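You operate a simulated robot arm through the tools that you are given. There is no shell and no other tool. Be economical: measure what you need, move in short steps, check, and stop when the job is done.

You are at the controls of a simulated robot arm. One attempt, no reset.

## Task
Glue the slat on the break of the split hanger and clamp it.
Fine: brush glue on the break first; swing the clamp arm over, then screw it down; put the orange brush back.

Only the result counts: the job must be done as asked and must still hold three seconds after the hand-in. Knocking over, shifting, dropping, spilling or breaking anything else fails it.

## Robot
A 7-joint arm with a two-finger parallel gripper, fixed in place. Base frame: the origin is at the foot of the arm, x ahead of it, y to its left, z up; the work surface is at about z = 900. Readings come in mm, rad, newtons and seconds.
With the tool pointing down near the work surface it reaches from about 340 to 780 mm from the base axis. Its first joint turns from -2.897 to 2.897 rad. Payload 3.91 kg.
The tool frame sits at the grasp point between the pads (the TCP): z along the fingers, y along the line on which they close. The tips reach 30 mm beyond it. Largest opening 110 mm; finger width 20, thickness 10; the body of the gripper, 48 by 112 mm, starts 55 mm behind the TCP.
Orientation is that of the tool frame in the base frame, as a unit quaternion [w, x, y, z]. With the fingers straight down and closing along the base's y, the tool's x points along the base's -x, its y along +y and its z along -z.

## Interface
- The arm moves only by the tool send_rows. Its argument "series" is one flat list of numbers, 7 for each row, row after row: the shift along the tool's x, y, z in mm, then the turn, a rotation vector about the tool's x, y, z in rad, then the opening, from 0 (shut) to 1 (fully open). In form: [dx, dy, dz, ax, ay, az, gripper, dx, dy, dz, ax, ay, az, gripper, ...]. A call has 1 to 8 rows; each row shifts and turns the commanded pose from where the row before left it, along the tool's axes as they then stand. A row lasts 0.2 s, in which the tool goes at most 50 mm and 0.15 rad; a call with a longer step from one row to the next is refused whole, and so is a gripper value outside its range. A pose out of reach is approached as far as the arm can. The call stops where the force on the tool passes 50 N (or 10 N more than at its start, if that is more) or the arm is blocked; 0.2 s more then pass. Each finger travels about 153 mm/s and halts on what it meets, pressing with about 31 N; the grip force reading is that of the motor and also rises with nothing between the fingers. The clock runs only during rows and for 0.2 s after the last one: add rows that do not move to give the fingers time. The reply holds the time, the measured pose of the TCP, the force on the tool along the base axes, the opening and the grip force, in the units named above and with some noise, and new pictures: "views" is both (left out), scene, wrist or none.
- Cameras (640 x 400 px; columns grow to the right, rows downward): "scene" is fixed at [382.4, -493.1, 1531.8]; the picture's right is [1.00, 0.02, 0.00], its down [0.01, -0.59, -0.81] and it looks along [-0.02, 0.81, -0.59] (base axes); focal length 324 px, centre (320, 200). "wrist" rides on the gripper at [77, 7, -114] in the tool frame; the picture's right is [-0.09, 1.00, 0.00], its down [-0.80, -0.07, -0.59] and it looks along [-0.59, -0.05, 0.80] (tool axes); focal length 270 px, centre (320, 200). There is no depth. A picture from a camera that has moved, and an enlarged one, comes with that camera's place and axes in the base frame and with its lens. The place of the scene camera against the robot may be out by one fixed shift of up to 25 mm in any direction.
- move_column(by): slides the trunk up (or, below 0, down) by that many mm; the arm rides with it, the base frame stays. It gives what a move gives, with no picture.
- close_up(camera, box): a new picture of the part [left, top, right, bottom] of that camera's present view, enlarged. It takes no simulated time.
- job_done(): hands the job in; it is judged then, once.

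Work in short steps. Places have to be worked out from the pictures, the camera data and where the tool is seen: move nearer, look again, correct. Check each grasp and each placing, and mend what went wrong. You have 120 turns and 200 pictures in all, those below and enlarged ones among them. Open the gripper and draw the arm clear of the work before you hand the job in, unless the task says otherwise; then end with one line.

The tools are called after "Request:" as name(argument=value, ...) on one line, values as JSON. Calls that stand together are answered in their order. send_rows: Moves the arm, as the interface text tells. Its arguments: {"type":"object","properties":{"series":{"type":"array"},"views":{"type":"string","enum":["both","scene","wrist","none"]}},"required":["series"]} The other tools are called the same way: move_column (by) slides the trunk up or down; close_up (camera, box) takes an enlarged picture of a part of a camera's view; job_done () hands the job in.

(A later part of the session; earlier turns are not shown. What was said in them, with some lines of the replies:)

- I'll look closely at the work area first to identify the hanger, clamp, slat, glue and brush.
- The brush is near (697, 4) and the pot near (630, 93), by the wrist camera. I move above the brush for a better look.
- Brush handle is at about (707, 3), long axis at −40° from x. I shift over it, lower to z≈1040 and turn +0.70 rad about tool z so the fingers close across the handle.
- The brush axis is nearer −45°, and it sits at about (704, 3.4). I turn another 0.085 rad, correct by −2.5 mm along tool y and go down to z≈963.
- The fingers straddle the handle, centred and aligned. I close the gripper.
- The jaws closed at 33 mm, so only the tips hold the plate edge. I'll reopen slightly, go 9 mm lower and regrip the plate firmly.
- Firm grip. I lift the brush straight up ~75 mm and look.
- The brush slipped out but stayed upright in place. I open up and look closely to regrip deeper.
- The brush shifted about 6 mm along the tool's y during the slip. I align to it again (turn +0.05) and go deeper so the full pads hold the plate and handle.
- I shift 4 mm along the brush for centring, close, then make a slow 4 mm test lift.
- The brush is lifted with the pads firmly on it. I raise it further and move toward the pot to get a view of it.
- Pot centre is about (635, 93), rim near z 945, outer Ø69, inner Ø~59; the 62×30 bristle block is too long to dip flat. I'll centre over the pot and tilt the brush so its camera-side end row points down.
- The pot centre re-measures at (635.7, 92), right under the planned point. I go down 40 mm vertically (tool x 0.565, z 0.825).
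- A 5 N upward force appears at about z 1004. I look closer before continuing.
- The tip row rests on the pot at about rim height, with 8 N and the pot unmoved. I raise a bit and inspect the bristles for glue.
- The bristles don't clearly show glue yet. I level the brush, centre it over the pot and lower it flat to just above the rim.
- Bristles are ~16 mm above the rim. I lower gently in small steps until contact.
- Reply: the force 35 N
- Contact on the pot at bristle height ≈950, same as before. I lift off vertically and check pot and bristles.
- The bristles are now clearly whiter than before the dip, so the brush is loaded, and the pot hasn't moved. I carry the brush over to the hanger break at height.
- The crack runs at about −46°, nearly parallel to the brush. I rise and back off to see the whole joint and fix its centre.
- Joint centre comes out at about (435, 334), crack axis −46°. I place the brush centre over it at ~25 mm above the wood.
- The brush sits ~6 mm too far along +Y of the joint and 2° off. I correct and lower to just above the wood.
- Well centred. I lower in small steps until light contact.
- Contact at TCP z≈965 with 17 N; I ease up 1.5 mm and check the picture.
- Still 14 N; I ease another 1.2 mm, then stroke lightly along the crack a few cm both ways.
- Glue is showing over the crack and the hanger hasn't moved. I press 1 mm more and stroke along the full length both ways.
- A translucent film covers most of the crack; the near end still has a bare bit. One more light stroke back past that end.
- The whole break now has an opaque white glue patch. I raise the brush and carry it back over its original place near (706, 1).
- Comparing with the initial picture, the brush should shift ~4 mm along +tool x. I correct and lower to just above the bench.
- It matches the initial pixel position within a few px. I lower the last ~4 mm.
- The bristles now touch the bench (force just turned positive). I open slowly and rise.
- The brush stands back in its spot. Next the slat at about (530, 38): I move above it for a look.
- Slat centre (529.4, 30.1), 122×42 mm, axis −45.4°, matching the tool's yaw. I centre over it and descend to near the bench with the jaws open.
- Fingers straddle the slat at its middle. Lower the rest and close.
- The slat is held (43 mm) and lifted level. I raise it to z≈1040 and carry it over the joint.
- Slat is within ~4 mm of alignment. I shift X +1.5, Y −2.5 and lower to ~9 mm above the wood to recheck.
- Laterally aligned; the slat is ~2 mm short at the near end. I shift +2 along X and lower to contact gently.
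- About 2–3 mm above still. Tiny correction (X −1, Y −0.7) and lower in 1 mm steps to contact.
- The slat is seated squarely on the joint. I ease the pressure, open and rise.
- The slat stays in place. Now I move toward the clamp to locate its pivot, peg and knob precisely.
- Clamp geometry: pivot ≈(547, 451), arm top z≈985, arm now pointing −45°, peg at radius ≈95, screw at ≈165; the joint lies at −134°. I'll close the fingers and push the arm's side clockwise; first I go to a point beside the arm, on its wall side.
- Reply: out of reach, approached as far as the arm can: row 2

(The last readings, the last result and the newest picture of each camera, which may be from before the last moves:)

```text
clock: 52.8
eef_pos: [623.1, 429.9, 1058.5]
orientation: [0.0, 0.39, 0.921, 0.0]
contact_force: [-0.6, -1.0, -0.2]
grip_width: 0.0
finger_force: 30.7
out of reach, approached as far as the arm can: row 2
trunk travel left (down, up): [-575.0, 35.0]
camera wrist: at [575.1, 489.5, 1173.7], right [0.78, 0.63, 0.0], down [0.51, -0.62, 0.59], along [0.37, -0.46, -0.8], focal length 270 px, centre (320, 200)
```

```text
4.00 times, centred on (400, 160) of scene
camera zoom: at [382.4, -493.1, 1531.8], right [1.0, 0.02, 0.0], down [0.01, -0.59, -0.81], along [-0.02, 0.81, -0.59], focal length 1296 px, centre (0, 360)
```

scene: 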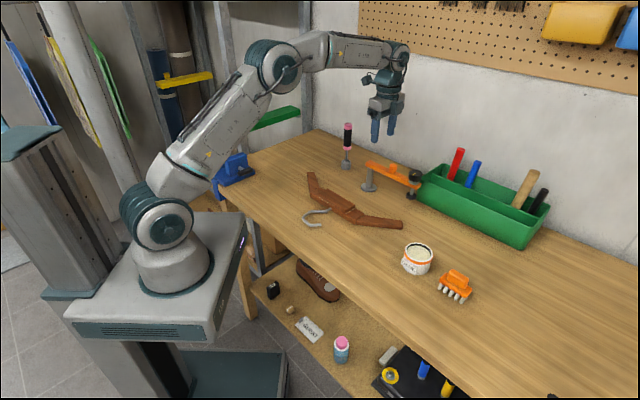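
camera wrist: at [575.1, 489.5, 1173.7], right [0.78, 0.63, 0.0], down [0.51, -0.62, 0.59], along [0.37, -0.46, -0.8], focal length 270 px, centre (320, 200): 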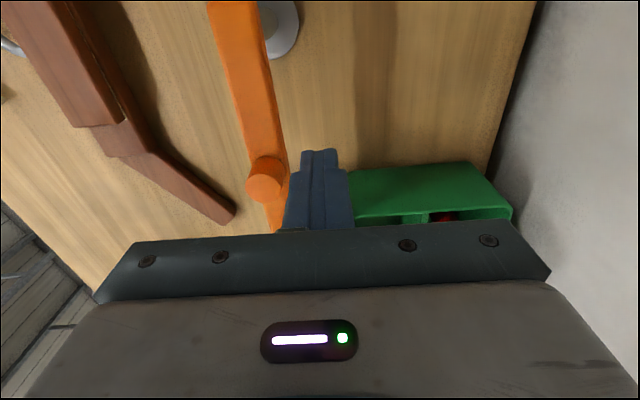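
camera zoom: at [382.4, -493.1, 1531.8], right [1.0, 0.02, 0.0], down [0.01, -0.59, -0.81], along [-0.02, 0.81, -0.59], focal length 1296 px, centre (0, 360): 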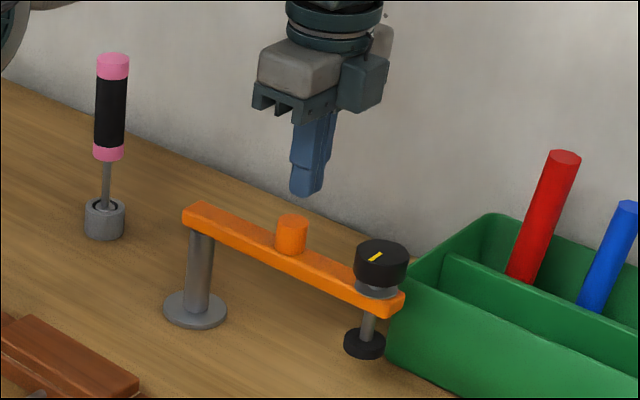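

The fingers are 40 mm to the wall side of the arm axis at radius ~70, just short of full reach but fine. I descend so the tips reach below the arm's top (TCP z≈996).

Request:
send_rows(series=[0, 0, 25, 0, 0, 0, 0, 0, 0, 25, 0, 0, 0, 0, 0, 0, 12, 0, 0, 0, 0], views="wrist")

Request:
close_up(camera="scene", box=[340, 110, 460, 210])

```text
clock: 53.6
eef_pos: [624.4, 429.0, 999.0]
orientation: [0.0, 0.39, 0.921, 0.0]
contact_force: [0.2, -0.2, 0.2]
grip_width: 0.1
finger_force: 31.6
trunk travel left (down, up): [-575.0, 35.0]
camera wrist: at [575.7, 489.3, 1113.0], right [0.78, 0.63, 0.0], down [0.51, -0.62, 0.59], along [0.38, -0.46, -0.8], focal length 270 px, centre (320, 200)
```

wrist: 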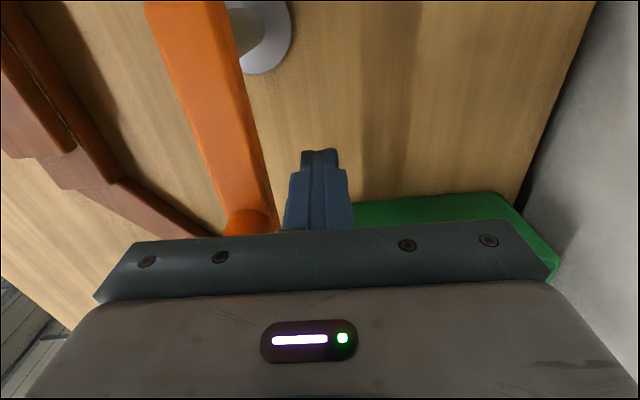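

```text
4.00 times, centred on (400, 160) of scene
camera zoom: at [382.4, -493.1, 1531.8], right [1.0, 0.02, 0.0], down [0.01, -0.59, -0.81], along [-0.02, 0.81, -0.59], focal length 1296 px, centre (0, 360)
```

zoom: 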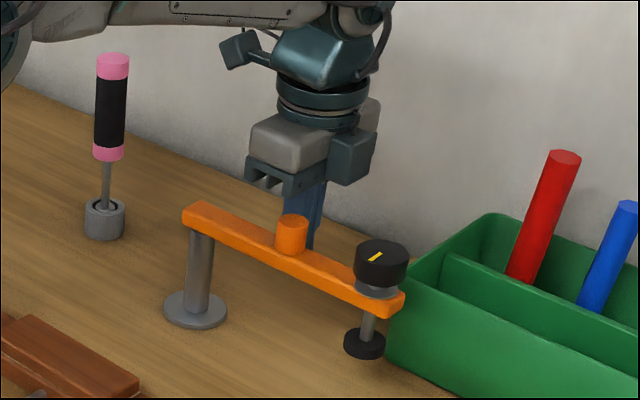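

Beside the arm. I push −Y to contact and swing to about −60°, then check.

Request:
send_rows(series=[0, -5, 2, 0, 0, 0, 0, 0, -5, 0, 0, 0, 0, 0, -0.5, -5.7, 0, 0, 0, 0, 0, -1, -6, 0, 0, 0, 0, 0, -1.3, -6, 0, 0, 0, 0, 0, -1.6, -6.3, 0, 0, 0, 0, 0], views="wrist")

Request:
close_up(camera="scene", box=[340, 110, 460, 210])

```text
clock: 55.0
eef_pos: [601.7, 402.2, 996.3]
orientation: [0.0, 0.389, 0.921, 0.0]
contact_force: [0.6, 0.2, 0.1]
grip_width: 0.2
finger_force: 30.3
trunk travel left (down, up): [-575.0, 35.0]
camera wrist: at [553.9, 461.5, 1109.9], right [0.78, 0.63, 0.0], down [0.51, -0.62, 0.59], along [0.37, -0.46, -0.8], focal length 270 px, centre (320, 200)
```

wrist: 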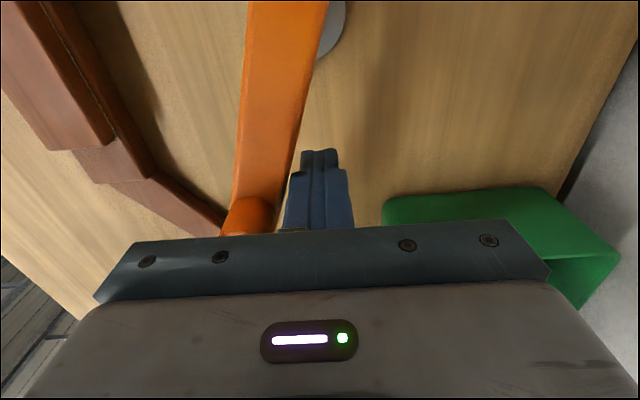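

```text
4.00 times, centred on (400, 160) of scene
camera zoom: at [382.4, -493.1, 1531.8], right [1.0, 0.02, 0.0], down [0.01, -0.59, -0.81], along [-0.02, 0.81, -0.59], focal length 1296 px, centre (0, 360)
```

zoom: 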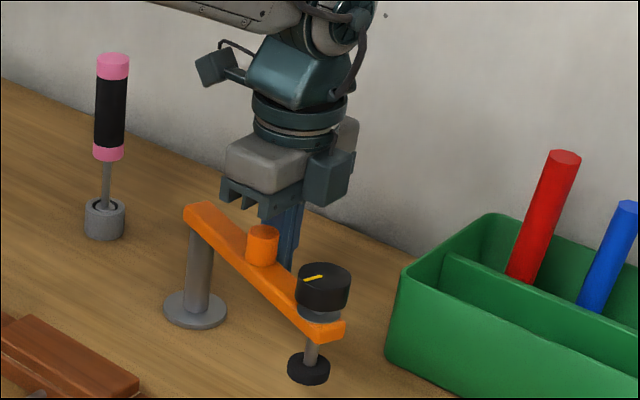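

The arm swings freely. I continue on the arc to about −105°.

Request:
send_rows(series=[0.2, -9.6, 0, 0, 0, 0, 0, 0.7, -9.7, 0, 0, 0, 0, 0, 2.4, -9.3, 0, 0, 0, 0, 0, 3.5, -9.1, 0, 0, 0, 0, 0, 4.8, -8.4, 0, 0, 0, 0, 0, 5.6, -7.8, 0, 0, 0, 0, 0], views="wrist")

Request:
close_up(camera="scene", box=[300, 120, 420, 230])

```text
clock: 56.4
eef_pos: [549.8, 376.5, 995.5]
orientation: [0.0, 0.39, 0.921, 0.0]
contact_force: [0.0, -0.1, -0.2]
grip_width: 0.0
finger_force: 31.0
trunk travel left (down, up): [-575.0, 35.0]
camera wrist: at [502.3, 437.1, 1109.3], right [0.78, 0.63, 0.0], down [0.51, -0.62, 0.59], along [0.37, -0.46, -0.8], focal length 270 px, centre (320, 200)
```

wrist: 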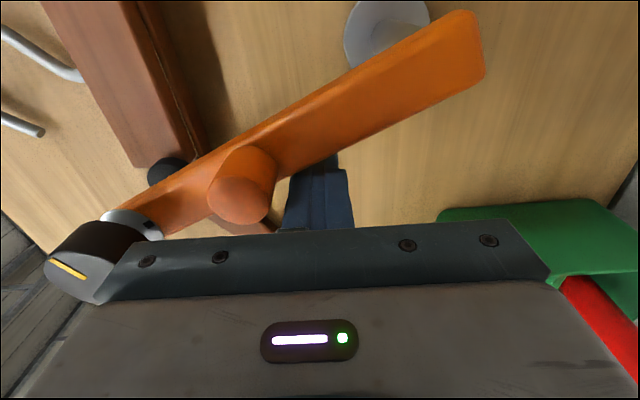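

```text
3.64 times, centred on (360, 175) of scene
camera zoom: at [382.4, -493.1, 1531.8], right [1.0, 0.02, 0.0], down [0.01, -0.59, -0.81], along [-0.02, 0.81, -0.59], focal length 1178 px, centre (174, 291)
```

zoom: 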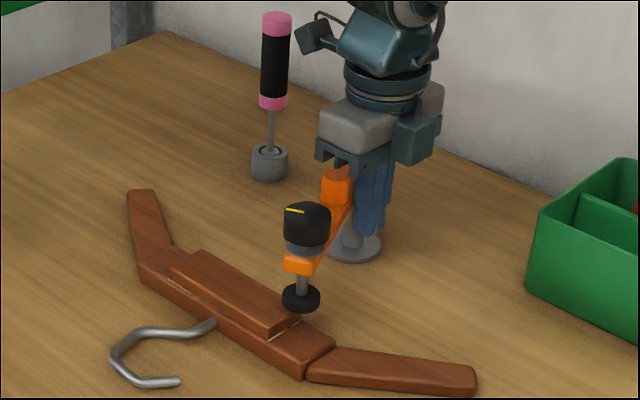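

The pad hangs at z≈950, above the slat's top (~935). The arm is at roughly −114°; I push a bit further and check.

Request:
send_rows(series=[6.5, -6.8, 0, 0, 0, 0, 0, 5, -4, 0, 0, 0, 0, 0], views="wrist")

Request:
close_up(camera="scene", box=[300, 120, 420, 230])

```text
clock: 57.0
eef_pos: [534.8, 378.7, 995.2]
orientation: [0.0, 0.391, 0.92, 0.0]
contact_force: [1.0, -0.7, 0.1]
grip_width: 0.0
finger_force: 31.2
trunk travel left (down, up): [-575.0, 35.0]
camera wrist: at [486.7, 437.9, 1110.0], right [0.78, 0.63, 0.0], down [0.51, -0.62, 0.59], along [0.38, -0.46, -0.8], focal length 270 px, centre (320, 200)
```

wrist: 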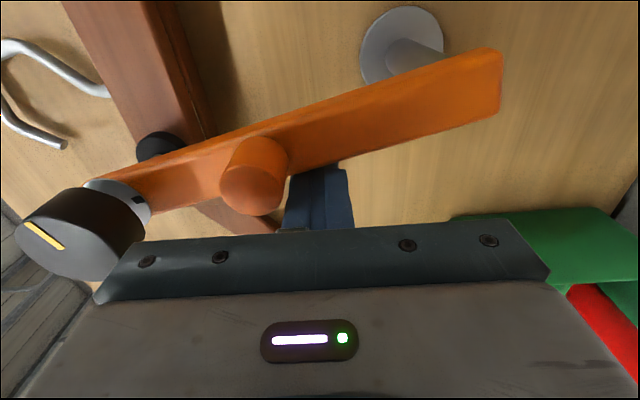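

```text
3.64 times, centred on (360, 175) of scene
camera zoom: at [382.4, -493.1, 1531.8], right [1.0, 0.02, 0.0], down [0.01, -0.59, -0.81], along [-0.02, 0.81, -0.59], focal length 1178 px, centre (174, 291)
```

zoom: 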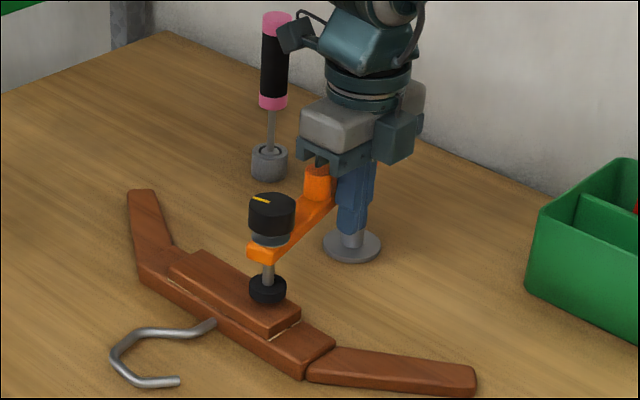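

The pad is over the slat, with ~10° left to its centre. I push on in small steps.

Request:
send_rows(series=[4.5, -4, 0, 0, 0, 0, 0, 5, -3.5, 0, 0, 0, 0, 0], views="wrist")

Request:
close_up(camera="scene", box=[300, 120, 420, 230])

```text
clock: 57.6
eef_pos: [522.7, 380.2, 995.9]
orientation: [-0.001, 0.389, 0.921, 0.001]
contact_force: [0.1, -0.1, 0.3]
grip_width: 0.1
finger_force: 30.9
trunk travel left (down, up): [-575.0, 35.0]
camera wrist: at [474.3, 439.2, 1109.9], right [0.78, 0.63, 0.0], down [0.51, -0.62, 0.59], along [0.37, -0.46, -0.8], focal length 270 px, centre (320, 200)
```

wrist: 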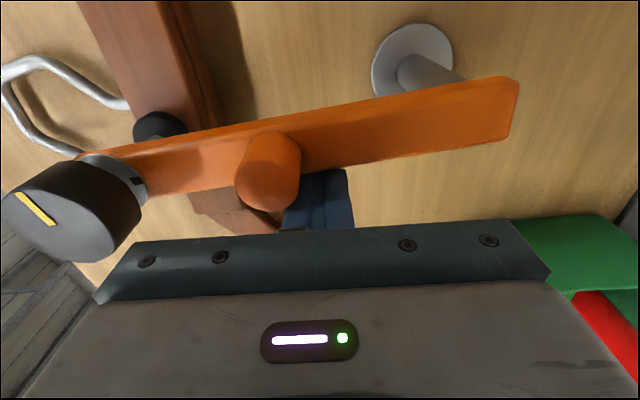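

```text
3.64 times, centred on (360, 175) of scene
camera zoom: at [382.4, -493.1, 1531.8], right [1.0, 0.02, 0.0], down [0.01, -0.59, -0.81], along [-0.02, 0.81, -0.59], focal length 1178 px, centre (174, 291)
```

zoom: 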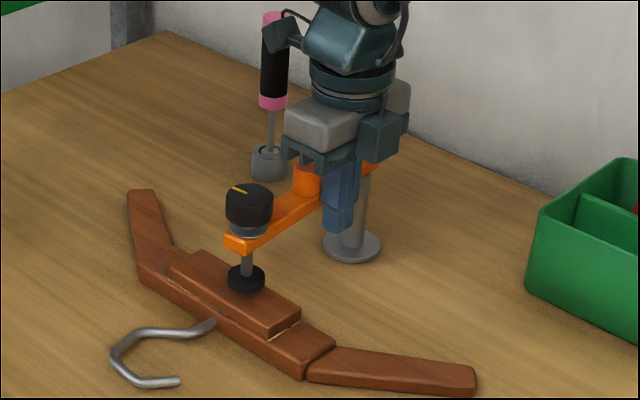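

About 3° more to centre. One small push.

Request:
send_rows(series=[3.8, -1.5, 0, 0, 0, 0, 0, 0, 0, 0, 0, 0, 0, 0], views="wrist")

Request:
close_up(camera="scene", box=[300, 120, 420, 230])

```text
clock: 58.2
eef_pos: [519.6, 382.4, 996.3]
orientation: [0.0, 0.389, 0.921, -0.001]
contact_force: [0.3, -0.9, -0.6]
grip_width: 0.1
finger_force: 30.5
trunk travel left (down, up): [-575.0, 35.0]
camera wrist: at [471.0, 440.6, 1110.2], right [0.78, 0.63, 0.0], down [0.51, -0.62, 0.59], along [0.37, -0.46, -0.8], focal length 270 px, centre (320, 200)
```

wrist: 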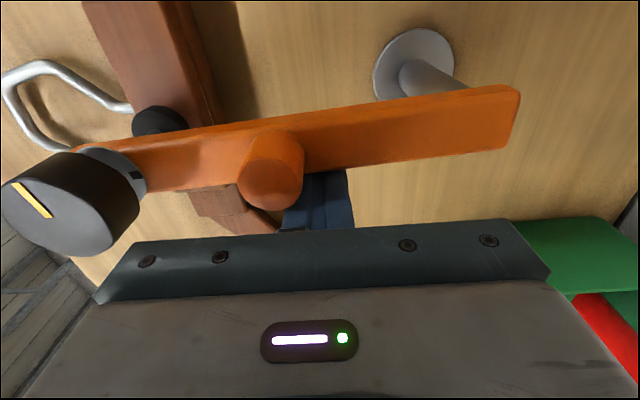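

```text
3.64 times, centred on (360, 175) of scene
camera zoom: at [382.4, -493.1, 1531.8], right [1.0, 0.02, 0.0], down [0.01, -0.59, -0.81], along [-0.02, 0.81, -0.59], focal length 1178 px, centre (174, 291)
```

zoom: 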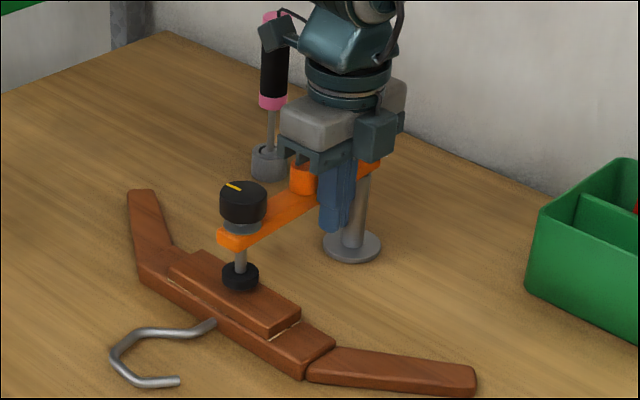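

Nearly centred; 1.8 mm more, then I back off and inspect.

Request:
send_rows(series=[1.7, -0.7, 0, 0, 0, 0, 0, 0, 0, 0, 0, 0, 0, 0, -15, 0, 0, 0, 0, 0, 0, -15, 0, 0, 0, 0, 0, 0, 0, 0, -40, 0, 0, 0, 0, 0, 0, -40, 0, 0, 0, 0, 0, 0, -40, 0, 0, 0, 0.5], views="both")

Request:
close_up(camera="scene", box=[300, 120, 420, 230])

```text
clock: 59.8
eef_pos: [537.6, 359.0, 1116.7]
orientation: [0.001, 0.391, 0.921, 0.0]
contact_force: [-0.5, -0.5, 1.0]
grip_width: 55.0
finger_force: 0.1
trunk travel left (down, up): [-575.0, 35.0]
camera wrist: at [489.7, 418.9, 1231.3], right [0.78, 0.63, 0.0], down [0.51, -0.62, 0.59], along [0.38, -0.46, -0.8], focal length 270 px, centre (320, 200)
```

scene: 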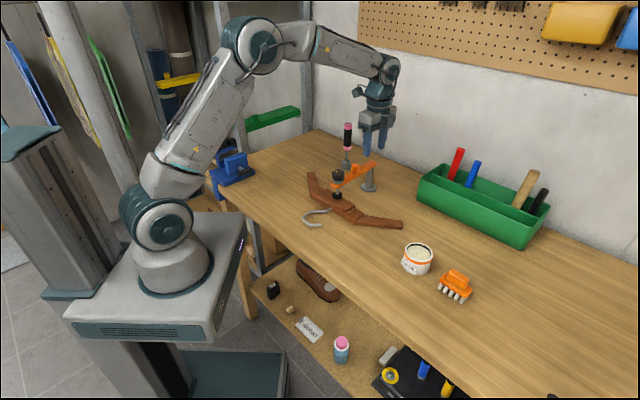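
wrist: 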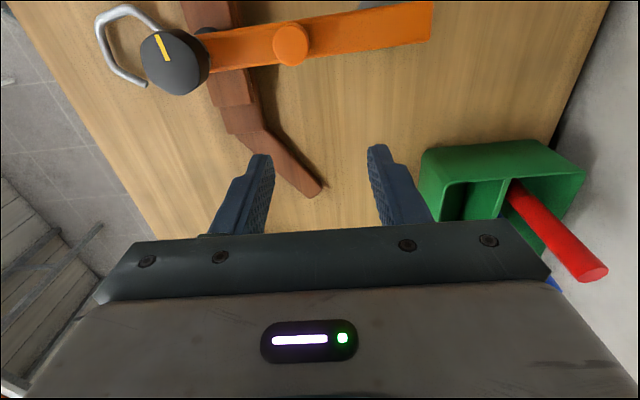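

```text
3.64 times, centred on (360, 175) of scene
camera zoom: at [382.4, -493.1, 1531.8], right [1.0, 0.02, 0.0], down [0.01, -0.59, -0.81], along [-0.02, 0.81, -0.59], focal length 1178 px, centre (174, 291)
```

zoom: 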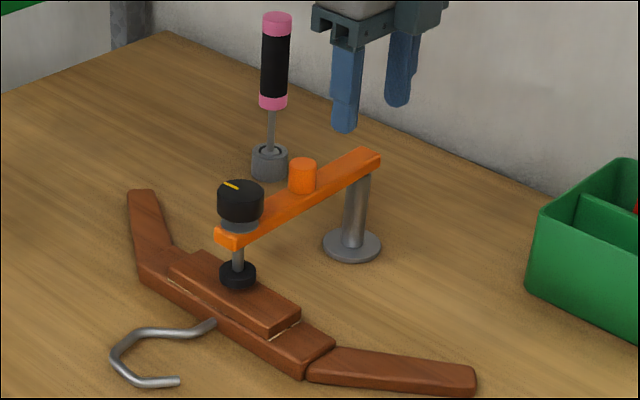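

The pad is over the slat's centre. Next I position above the knob, at about (432, 327), top z≈1027, for the screwing.

Request:
send_rows(series=[17.1, -32.8, 0, 0, 0, 0, 0.7, 17.1, -32.8, 0, 0, 0, 0, 0.7, 17.2, -32.9, 0, 0, 0, 0, 0.7], views="wrist")

Request:
close_up(camera="wrist", box=[200, 40, 440, 200])

```text
clock: 60.6
eef_pos: [430.7, 327.6, 1116.3]
orientation: [0.0, 0.39, 0.921, 0.0]
contact_force: [0.1, 0.3, 0.1]
grip_width: 77.0
finger_force: 0.1
trunk travel left (down, up): [-575.0, 35.0]
camera wrist: at [383.4, 387.7, 1231.4], right [0.78, 0.63, 0.0], down [0.51, -0.62, 0.59], along [0.38, -0.46, -0.8], focal length 270 px, centre (320, 200)
```

wrist: 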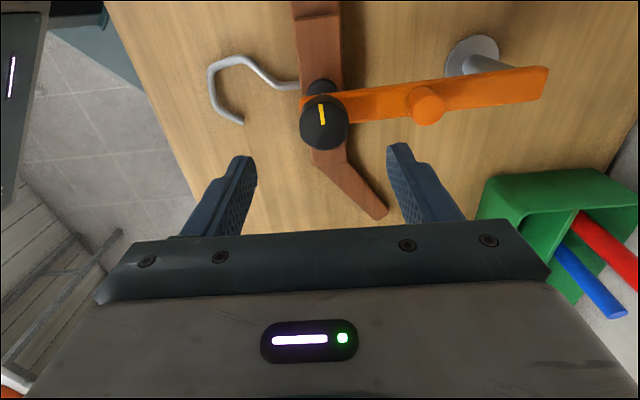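

```text
2.50 times, centred on (320, 120) of wrist
camera zoom: at [383.4, 387.7, 1231.4], right [0.78, 0.63, 0.0], down [0.51, -0.62, 0.59], along [0.38, -0.46, -0.8], focal length 676 px, centre (320, 400)
```

zoom: 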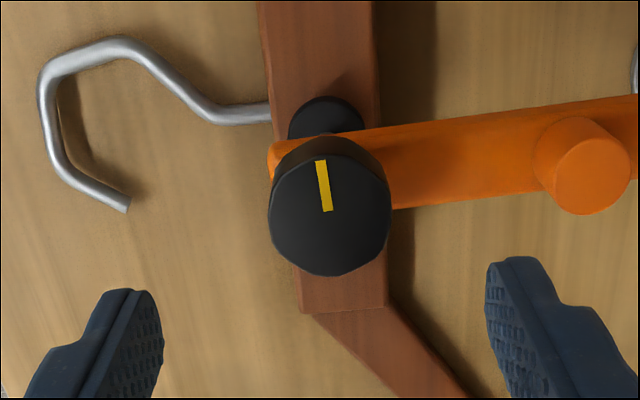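

Triangulating, the knob is at (434, 331), top z≈1037, Ø37. I centre on it and wind the tool back (−1.2 rad) to gain range for turning clockwise.

Request:
send_rows(series=[1.1, 3.7, 0, 0, 0, -0.15, 0.7, 0, 0, 0, 0, 0, -0.15, 0.7, 0, 0, 0, 0, 0, -0.15, 0.7, 0, 0, 0, 0, 0, -0.15, 0.7, 0, 0, 0, 0, 0, -0.15, 0.7, 0, 0, 0, 0, 0, -0.15, 0.7, 0, 0, 0, 0, 0, -0.15, 0.7, 0, 0, 0, 0, 0, -0.15, 0.7], views="none")

Request:
send_rows(series=[0, 0, 0, 0, 0, -0.15, 0.7, 0, 0, 0, 0, 0, -0.15, 0.7, 0, 0, 0, 0, 0, -0.15, 0.7, 0, 0, 0, 0, 0, -0.15, 0.7, 0, 0, 0, 0, 0, -0.15, 0.7], views="wrist")

Request:
close_up(camera="wrist", box=[200, 40, 440, 200])

```text
clock: 62.4
eef_pos: [433.8, 332.7, 1116.6]
orientation: [-0.001, -0.199, 0.98, -0.001]
contact_force: [-0.2, -0.4, 0.3]
grip_width: 77.1
finger_force: 0.1
trunk travel left (down, up): [-575.0, 35.0]
```

```text
clock: 63.6
eef_pos: [433.3, 331.9, 1116.2]
orientation: [0.0, -0.545, 0.839, 0.0]
contact_force: [0.3, 0.6, 0.0]
grip_width: 77.0
finger_force: 0.0
trunk travel left (down, up): [-575.0, 35.0]
camera wrist: at [397.0, 264.2, 1229.8], right [-0.87, 0.49, 0.0], down [0.39, 0.7, 0.59], along [0.29, 0.52, -0.8], focal length 270 px, centre (320, 200)
```

wrist: 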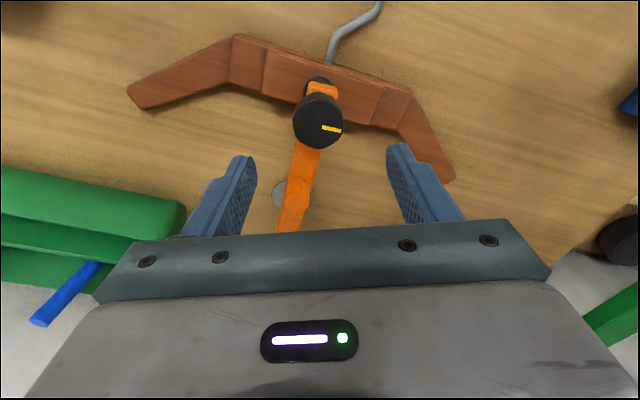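

```text
2.50 times, centred on (320, 120) of wrist
camera zoom: at [397.0, 264.2, 1229.8], right [-0.87, 0.49, 0.0], down [0.39, 0.7, 0.59], along [0.29, 0.52, -0.8], focal length 676 px, centre (320, 400)
```

zoom: 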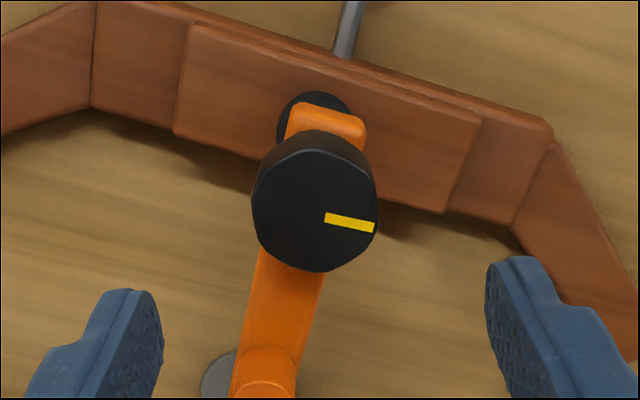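

No joint limit met, and the knob is centred between the jaws. I descend to grip it (tips at z≈1012).

Request:
send_rows(series=[0, 0, 30, 0, 0, 0, 0.7, 0, 0, 30, 0, 0, 0, 0.7, 0, 0, 14, 0, 0, 0, 0.7], views="wrist")

Request:
close_up(camera="scene", box=[300, 130, 400, 220])

```text
clock: 64.4
eef_pos: [433.9, 331.2, 1041.8]
orientation: [0.0, -0.543, 0.84, 0.0]
contact_force: [0.5, -1.0, -0.7]
grip_width: 76.6
finger_force: 0.1
trunk travel left (down, up): [-575.0, 35.0]
camera wrist: at [397.1, 264.4, 1155.9], right [-0.87, 0.49, 0.0], down [0.39, 0.7, 0.59], along [0.29, 0.52, -0.8], focal length 270 px, centre (320, 200)
```

wrist: 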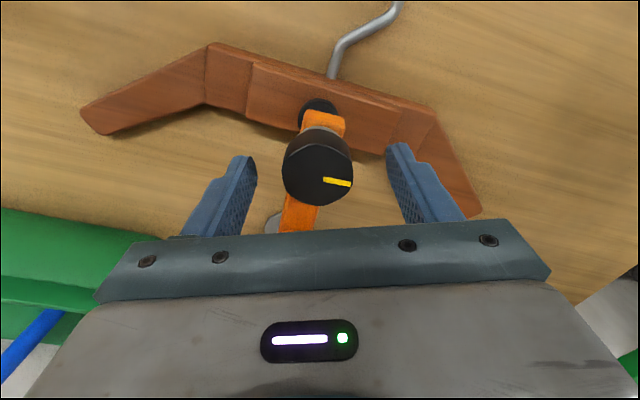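

```text
4.44 times, centred on (350, 175) of scene
camera zoom: at [382.4, -493.1, 1531.8], right [1.0, 0.02, 0.0], down [0.01, -0.59, -0.81], along [-0.02, 0.81, -0.59], focal length 1440 px, centre (187, 311)
```

zoom: 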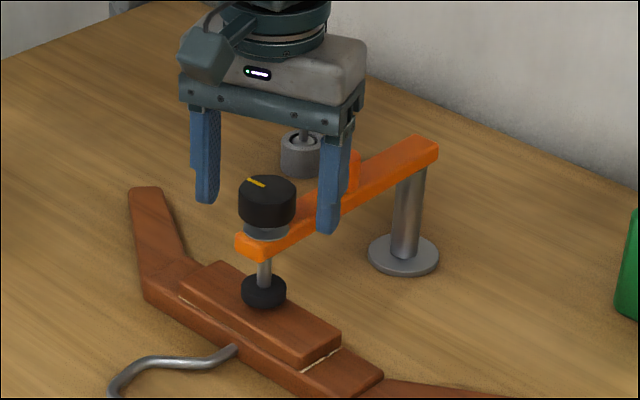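

Knob is well placed between the jaws; I shift +3 mm along tool x, then close.

Request:
send_rows(series=[3, 0, 0, 0, 0, 0, 0.6, 0, 0, 0, 0, 0, 0, 0.45, 0, 0, 0, 0, 0, 0, 0.3, 0, 0, 0, 0, 0, 0, 0, 0, 0, 0, 0, 0, 0, 0], views="wrist")

Request:
close_up(camera="scene", box=[300, 130, 400, 220])

```text
clock: 65.6
eef_pos: [433.5, 328.2, 1041.1]
orientation: [0.0, -0.543, 0.839, 0.0]
contact_force: [-0.7, -0.3, -1.4]
grip_width: 35.7
finger_force: 44.7
trunk travel left (down, up): [-575.0, 35.0]
camera wrist: at [395.8, 261.4, 1155.9], right [-0.87, 0.49, 0.0], down [0.39, 0.7, 0.59], along [0.29, 0.52, -0.8], focal length 270 px, centre (320, 200)
```

wrist: 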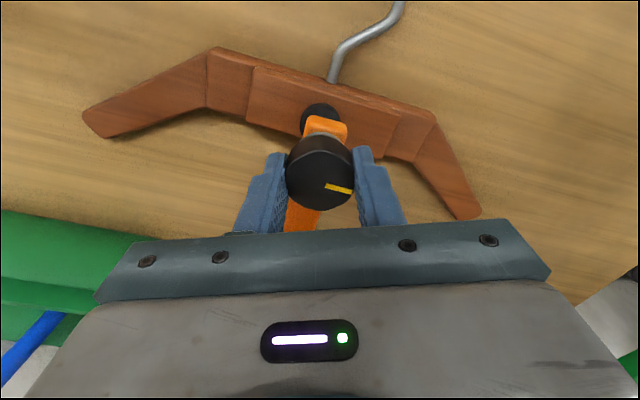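

```text
4.44 times, centred on (350, 175) of scene
camera zoom: at [382.4, -493.1, 1531.8], right [1.0, 0.02, 0.0], down [0.01, -0.59, -0.81], along [-0.02, 0.81, -0.59], focal length 1440 px, centre (187, 311)
```

zoom: 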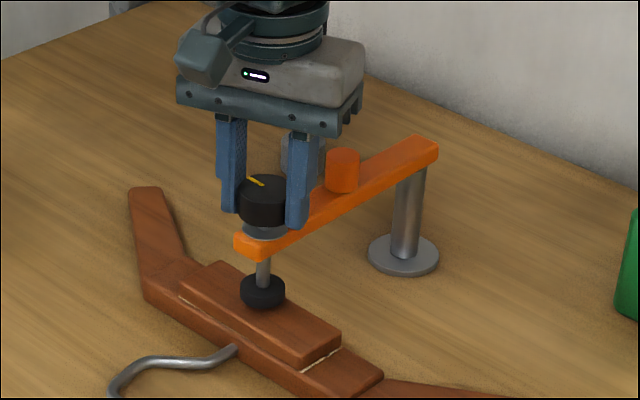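

Knob gripped (35.7 mm). I turn 1.2 rad clockwise and watch the pad.

Request:
send_rows(series=[0, 0, 0, 0, 0, 0.1, 0, 0, 0, 0, 0, 0, 0.15, 0, 0, 0, 0, 0, 0, 0.15, 0, 0, 0, 0, 0, 0, 0.15, 0, 0, 0, 0, 0, 0, 0.15, 0, 0, 0, 0, 0, 0, 0.15, 0, 0, 0, 0, 0, 0, 0.15, 0, 0, 0, 0, 0, 0, 0.15, 0], views="wrist")

Request:
close_up(camera="scene", box=[300, 130, 400, 220])

```text
clock: 67.4
eef_pos: [433.2, 330.0, 1041.3]
orientation: [0.001, 0.002, 1.0, 0.0]
contact_force: [-1.7, 0.2, 2.3]
grip_width: 35.8
finger_force: 45.2
trunk travel left (down, up): [-575.0, 35.0]
camera wrist: at [356.5, 336.3, 1155.9], right [0.09, 1.0, 0.0], down [0.8, -0.07, 0.59], along [0.59, -0.05, -0.8], focal length 270 px, centre (320, 200)
```

wrist: 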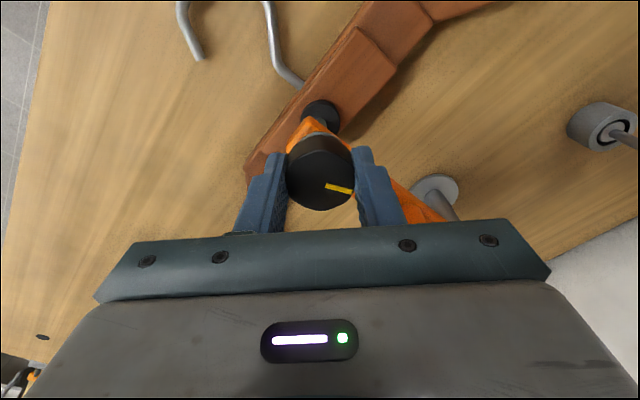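

```text
4.44 times, centred on (350, 175) of scene
camera zoom: at [382.4, -493.1, 1531.8], right [1.0, 0.02, 0.0], down [0.01, -0.59, -0.81], along [-0.02, 0.81, -0.59], focal length 1440 px, centre (187, 311)
```

zoom: 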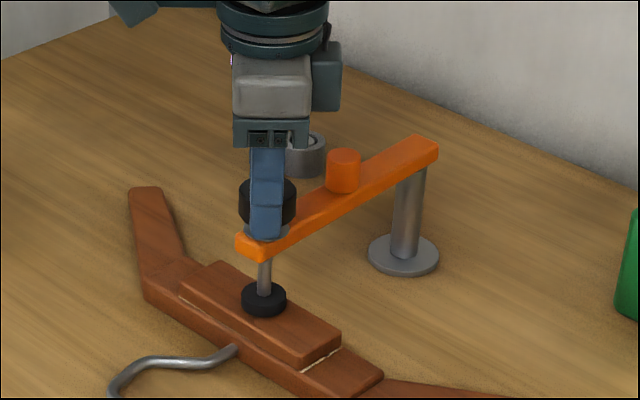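

The pad came down about 7 mm while the knob stays at height. I continue turning another 0.9 rad.

Request:
send_rows(series=[0, 0, 0, 0, 0, 0.15, 0, 0, 0, 0, 0, 0, 0.15, 0, 0, 0, 0, 0, 0, 0.15, 0, 0, 0, 0, 0, 0, 0.15, 0, 0, 0, 0, 0, 0, 0.15, 0, 0, 0, 0, 0, 0, 0.15, 0], views="wrist")

Request:
close_up(camera="scene", box=[300, 130, 400, 220])

```text
clock: 68.8
eef_pos: [433.5, 330.2, 1041.1]
orientation: [0.0, 0.436, 0.9, 0.0]
contact_force: [3.8, 7.5, -2.0]
grip_width: 38.2
finger_force: 45.6
trunk travel left (down, up): [-575.0, 35.0]
camera wrist: at [391.8, 394.9, 1156.4], right [0.84, 0.55, 0.0], down [0.44, -0.67, 0.59], along [0.33, -0.5, -0.8], focal length 270 px, centre (320, 200)
```

wrist: 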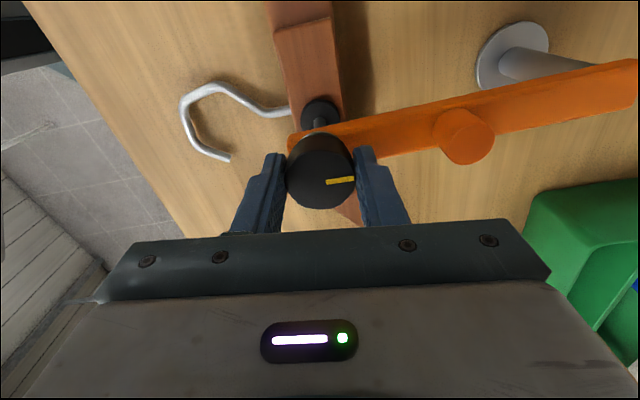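

```text
4.44 times, centred on (350, 175) of scene
camera zoom: at [382.4, -493.1, 1531.8], right [1.0, 0.02, 0.0], down [0.01, -0.59, -0.81], along [-0.02, 0.81, -0.59], focal length 1440 px, centre (187, 311)
```

zoom: 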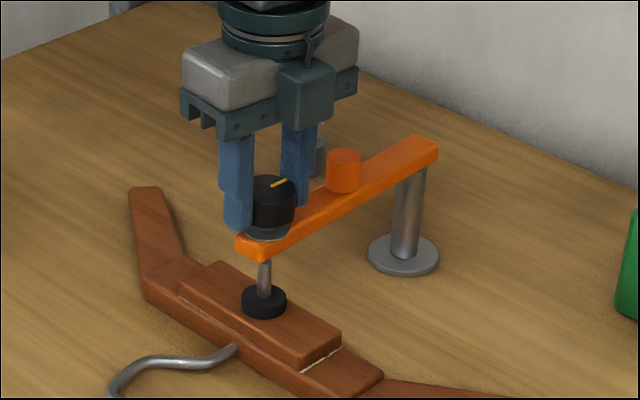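

The grip widened and force rose — the knob resists, so the pad is likely seated. A close look.

Request:
close_up(camera="scene", box=[325, 175, 375, 215])

Request:
close_up(camera="wrist", box=[260, 60, 380, 220])

```text
10.00 times, centred on (350, 195) of scene
camera zoom: at [382.4, -493.1, 1531.8], right [1.0, 0.02, 0.0], down [0.01, -0.59, -0.81], along [-0.02, 0.81, -0.59], focal length 3240 px, centre (20, 250)
```

zoom: 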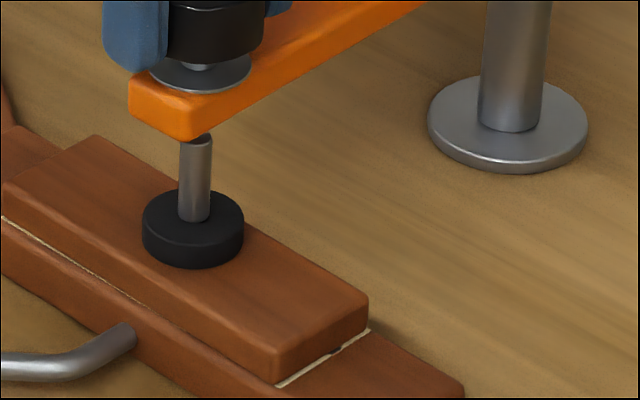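

```text
2.50 times, centred on (320, 140) of wrist
camera zoom: at [391.8, 394.9, 1156.4], right [0.84, 0.55, 0.0], down [0.44, -0.67, 0.59], along [0.33, -0.5, -0.8], focal length 676 px, centre (320, 350)
```

zoom: 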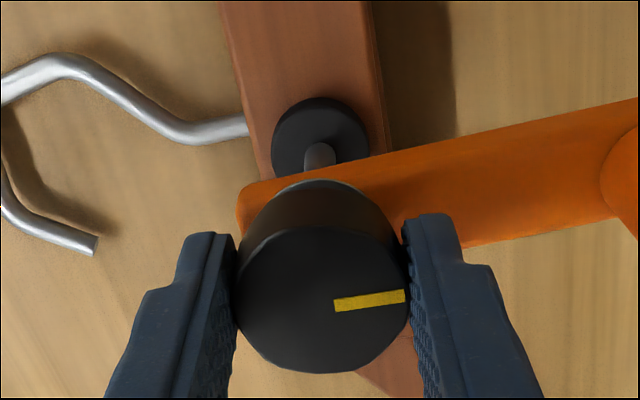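

The pad is on the slat, and the knob slipped ~0.4 rad in the jaws at the end. I regrip once (back 0.6 rad) and tighten again to be sure.

Request:
send_rows(series=[0, 0, 0, 0, 0, 0, 0.5, 0, 0, 0, 0, 0, 0, 0.5, 0, 0, 0, 0, 0, -0.15, 0.5, 0, 0, 0, 0, 0, -0.15, 0.5, 0, 0, 0, 0, 0, -0.15, 0.5, 0, 0, 0, 0, 0, -0.15, 0.5, 0, 0, 0, 0, 0, 0, 0.2, 0, 0, 0, 0, 0, 0, 0], views="wrist")

Request:
send_rows(series=[0, 0, 0, 0, 0, 0, 0, 0, 0, 0, 0, 0, 0.15, 0, 0, 0, 0, 0, 0, 0.15, 0, 0, 0, 0, 0, 0, 0.1, 0], views="wrist")

Request:
close_up(camera="scene", box=[325, 175, 375, 215])

```text
clock: 70.6
eef_pos: [432.9, 329.5, 1041.5]
orientation: [0.0, 0.148, 0.989, 0.0]
contact_force: [0.8, 4.5, 1.3]
grip_width: 35.8
finger_force: 44.9
trunk travel left (down, up): [-575.0, 35.0]
camera wrist: at [361.4, 358.9, 1156.1], right [0.38, 0.93, 0.0], down [0.74, -0.3, 0.59], along [0.55, -0.22, -0.8], focal length 270 px, centre (320, 200)
```

wrist: 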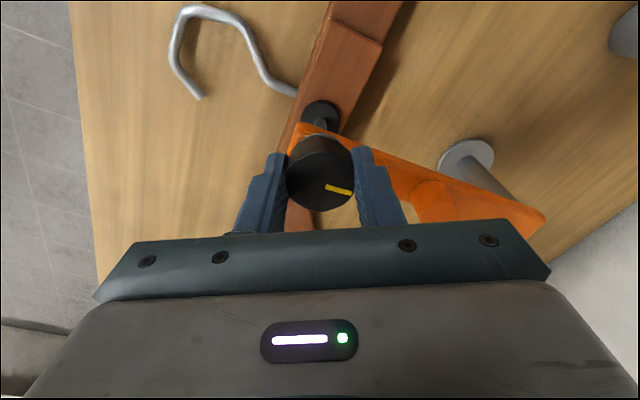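

```text
clock: 71.6
eef_pos: [432.0, 331.4, 1041.6]
orientation: [0.0, 0.344, 0.939, 0.0]
contact_force: [3.1, 12.8, 1.6]
grip_width: 37.9
finger_force: 44.8
trunk travel left (down, up): [-575.0, 35.0]
camera wrist: at [378.5, 385.7, 1156.1], right [0.71, 0.7, 0.0], down [0.57, -0.57, 0.59], along [0.42, -0.42, -0.8], focal length 270 px, centre (320, 200)
```

wrist: 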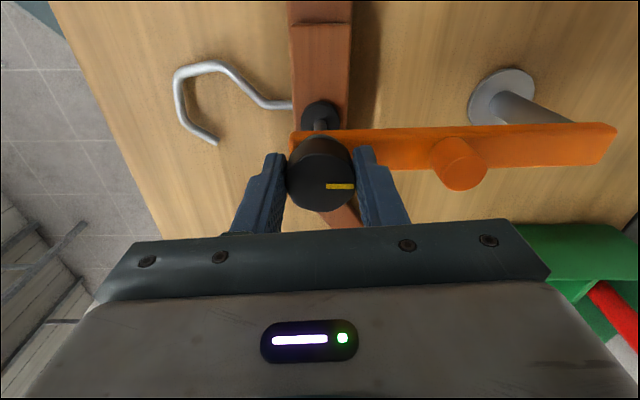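

```text
10.00 times, centred on (350, 195) of scene
camera zoom: at [382.4, -493.1, 1531.8], right [1.0, 0.02, 0.0], down [0.01, -0.59, -0.81], along [-0.02, 0.81, -0.59], focal length 3240 px, centre (20, 250)
```

zoom: 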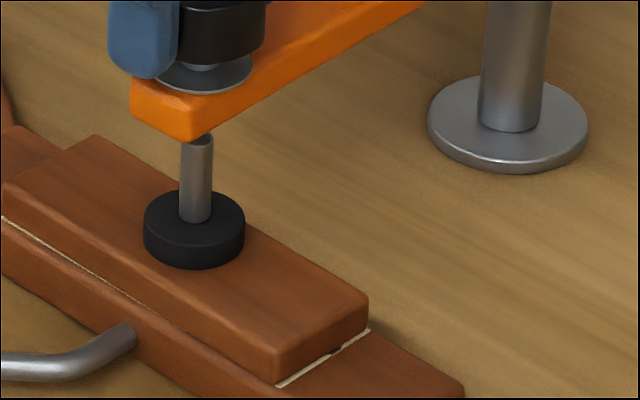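

The knob is at its stop and the pad is pressed flat on the slat. I open and rise straight up, then inspect.

Request:
send_rows(series=[0, 0, 0, 0, 0, 0, 0.45, 0, 0, 0, 0, 0, 0, 0.7, 0, 0, 0, 0, 0, 0, 0.7, 0, 0, -25, 0, 0, 0, 0.7, 0, 0, -45, 0, 0, 0, 0.7, 0, 0, -45, 0, 0, 0, 0.7, 0, 0, -45, 0, 0, 0, 0.7, 0, 0, -20, 0, 0, 0, 0.7])

Request:
close_up(camera="scene", box=[315, 155, 385, 215])

Request:
close_up(camera="wrist", box=[220, 40, 420, 180])

```text
clock: 73.4
eef_pos: [430.9, 330.6, 1223.3]
orientation: [0.0, 0.344, 0.939, 0.0]
contact_force: [0.6, 0.6, -0.6]
grip_width: 77.2
finger_force: 0.1
trunk travel left (down, up): [-575.0, 35.0]
camera wrist: at [378.2, 385.0, 1337.4], right [0.71, 0.7, 0.0], down [0.57, -0.57, 0.59], along [0.42, -0.42, -0.8], focal length 270 px, centre (320, 200)
```

scene: 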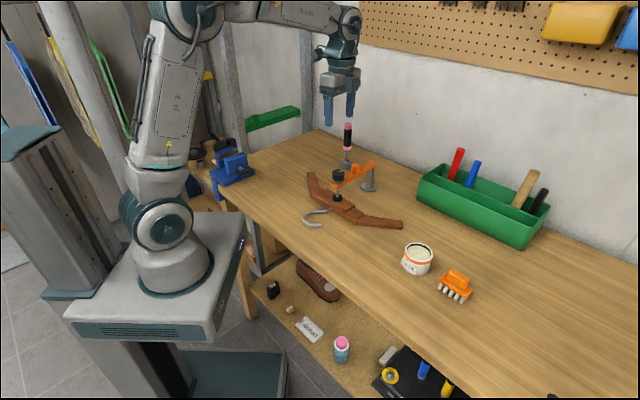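
wrist: 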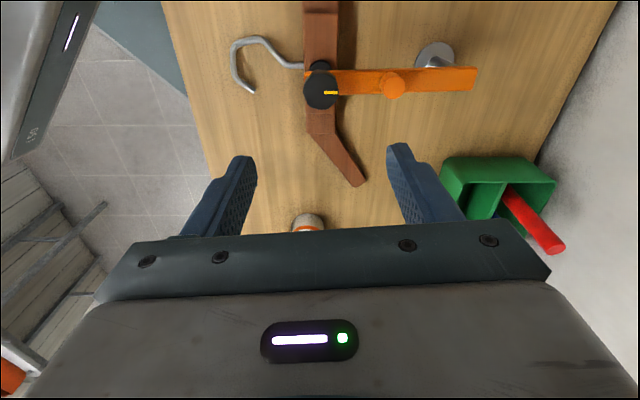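

```text
6.67 times, centred on (350, 185) of scene
camera zoom: at [382.4, -493.1, 1531.8], right [1.0, 0.02, 0.0], down [0.01, -0.59, -0.81], along [-0.02, 0.81, -0.59], focal length 2160 px, centre (120, 300)
```

zoom: 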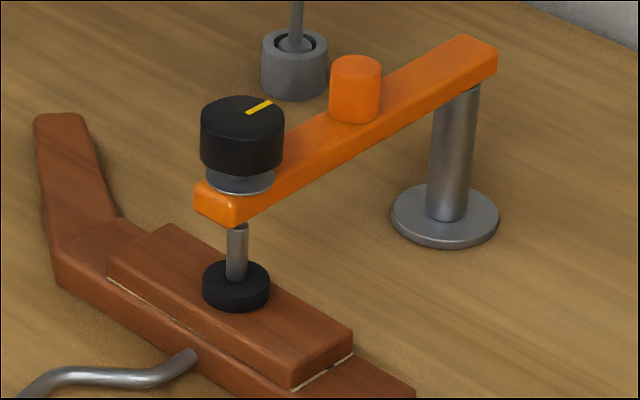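

```text
2.86 times, centred on (320, 110) of wrist
camera zoom: at [378.2, 385.0, 1337.4], right [0.71, 0.7, 0.0], down [0.57, -0.57, 0.59], along [0.42, -0.42, -0.8], focal length 772 px, centre (320, 457)
```

zoom: 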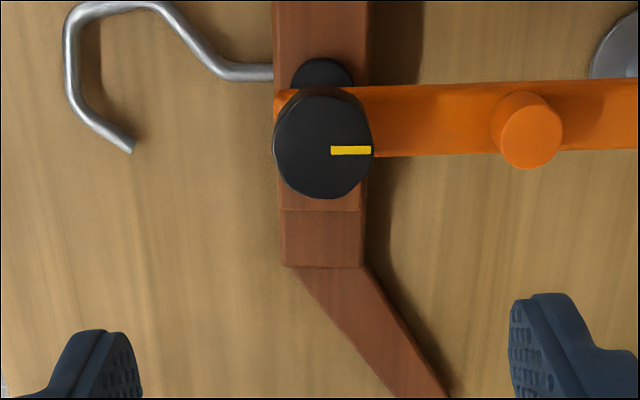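

The slat is glued and clamped under the pad. The brush is back in place, the pot and tray haven't moved, the gripper is open, and the arm is clear, so I hand in.

Request:
job_done()

```text
The job is handed in.
```

The break is glued, the slat is seated on it and clamped down, and the orange brush is back where it started. The brush slipped from the gripper on the first lift but stayed upright, and I set it back in its original spot.
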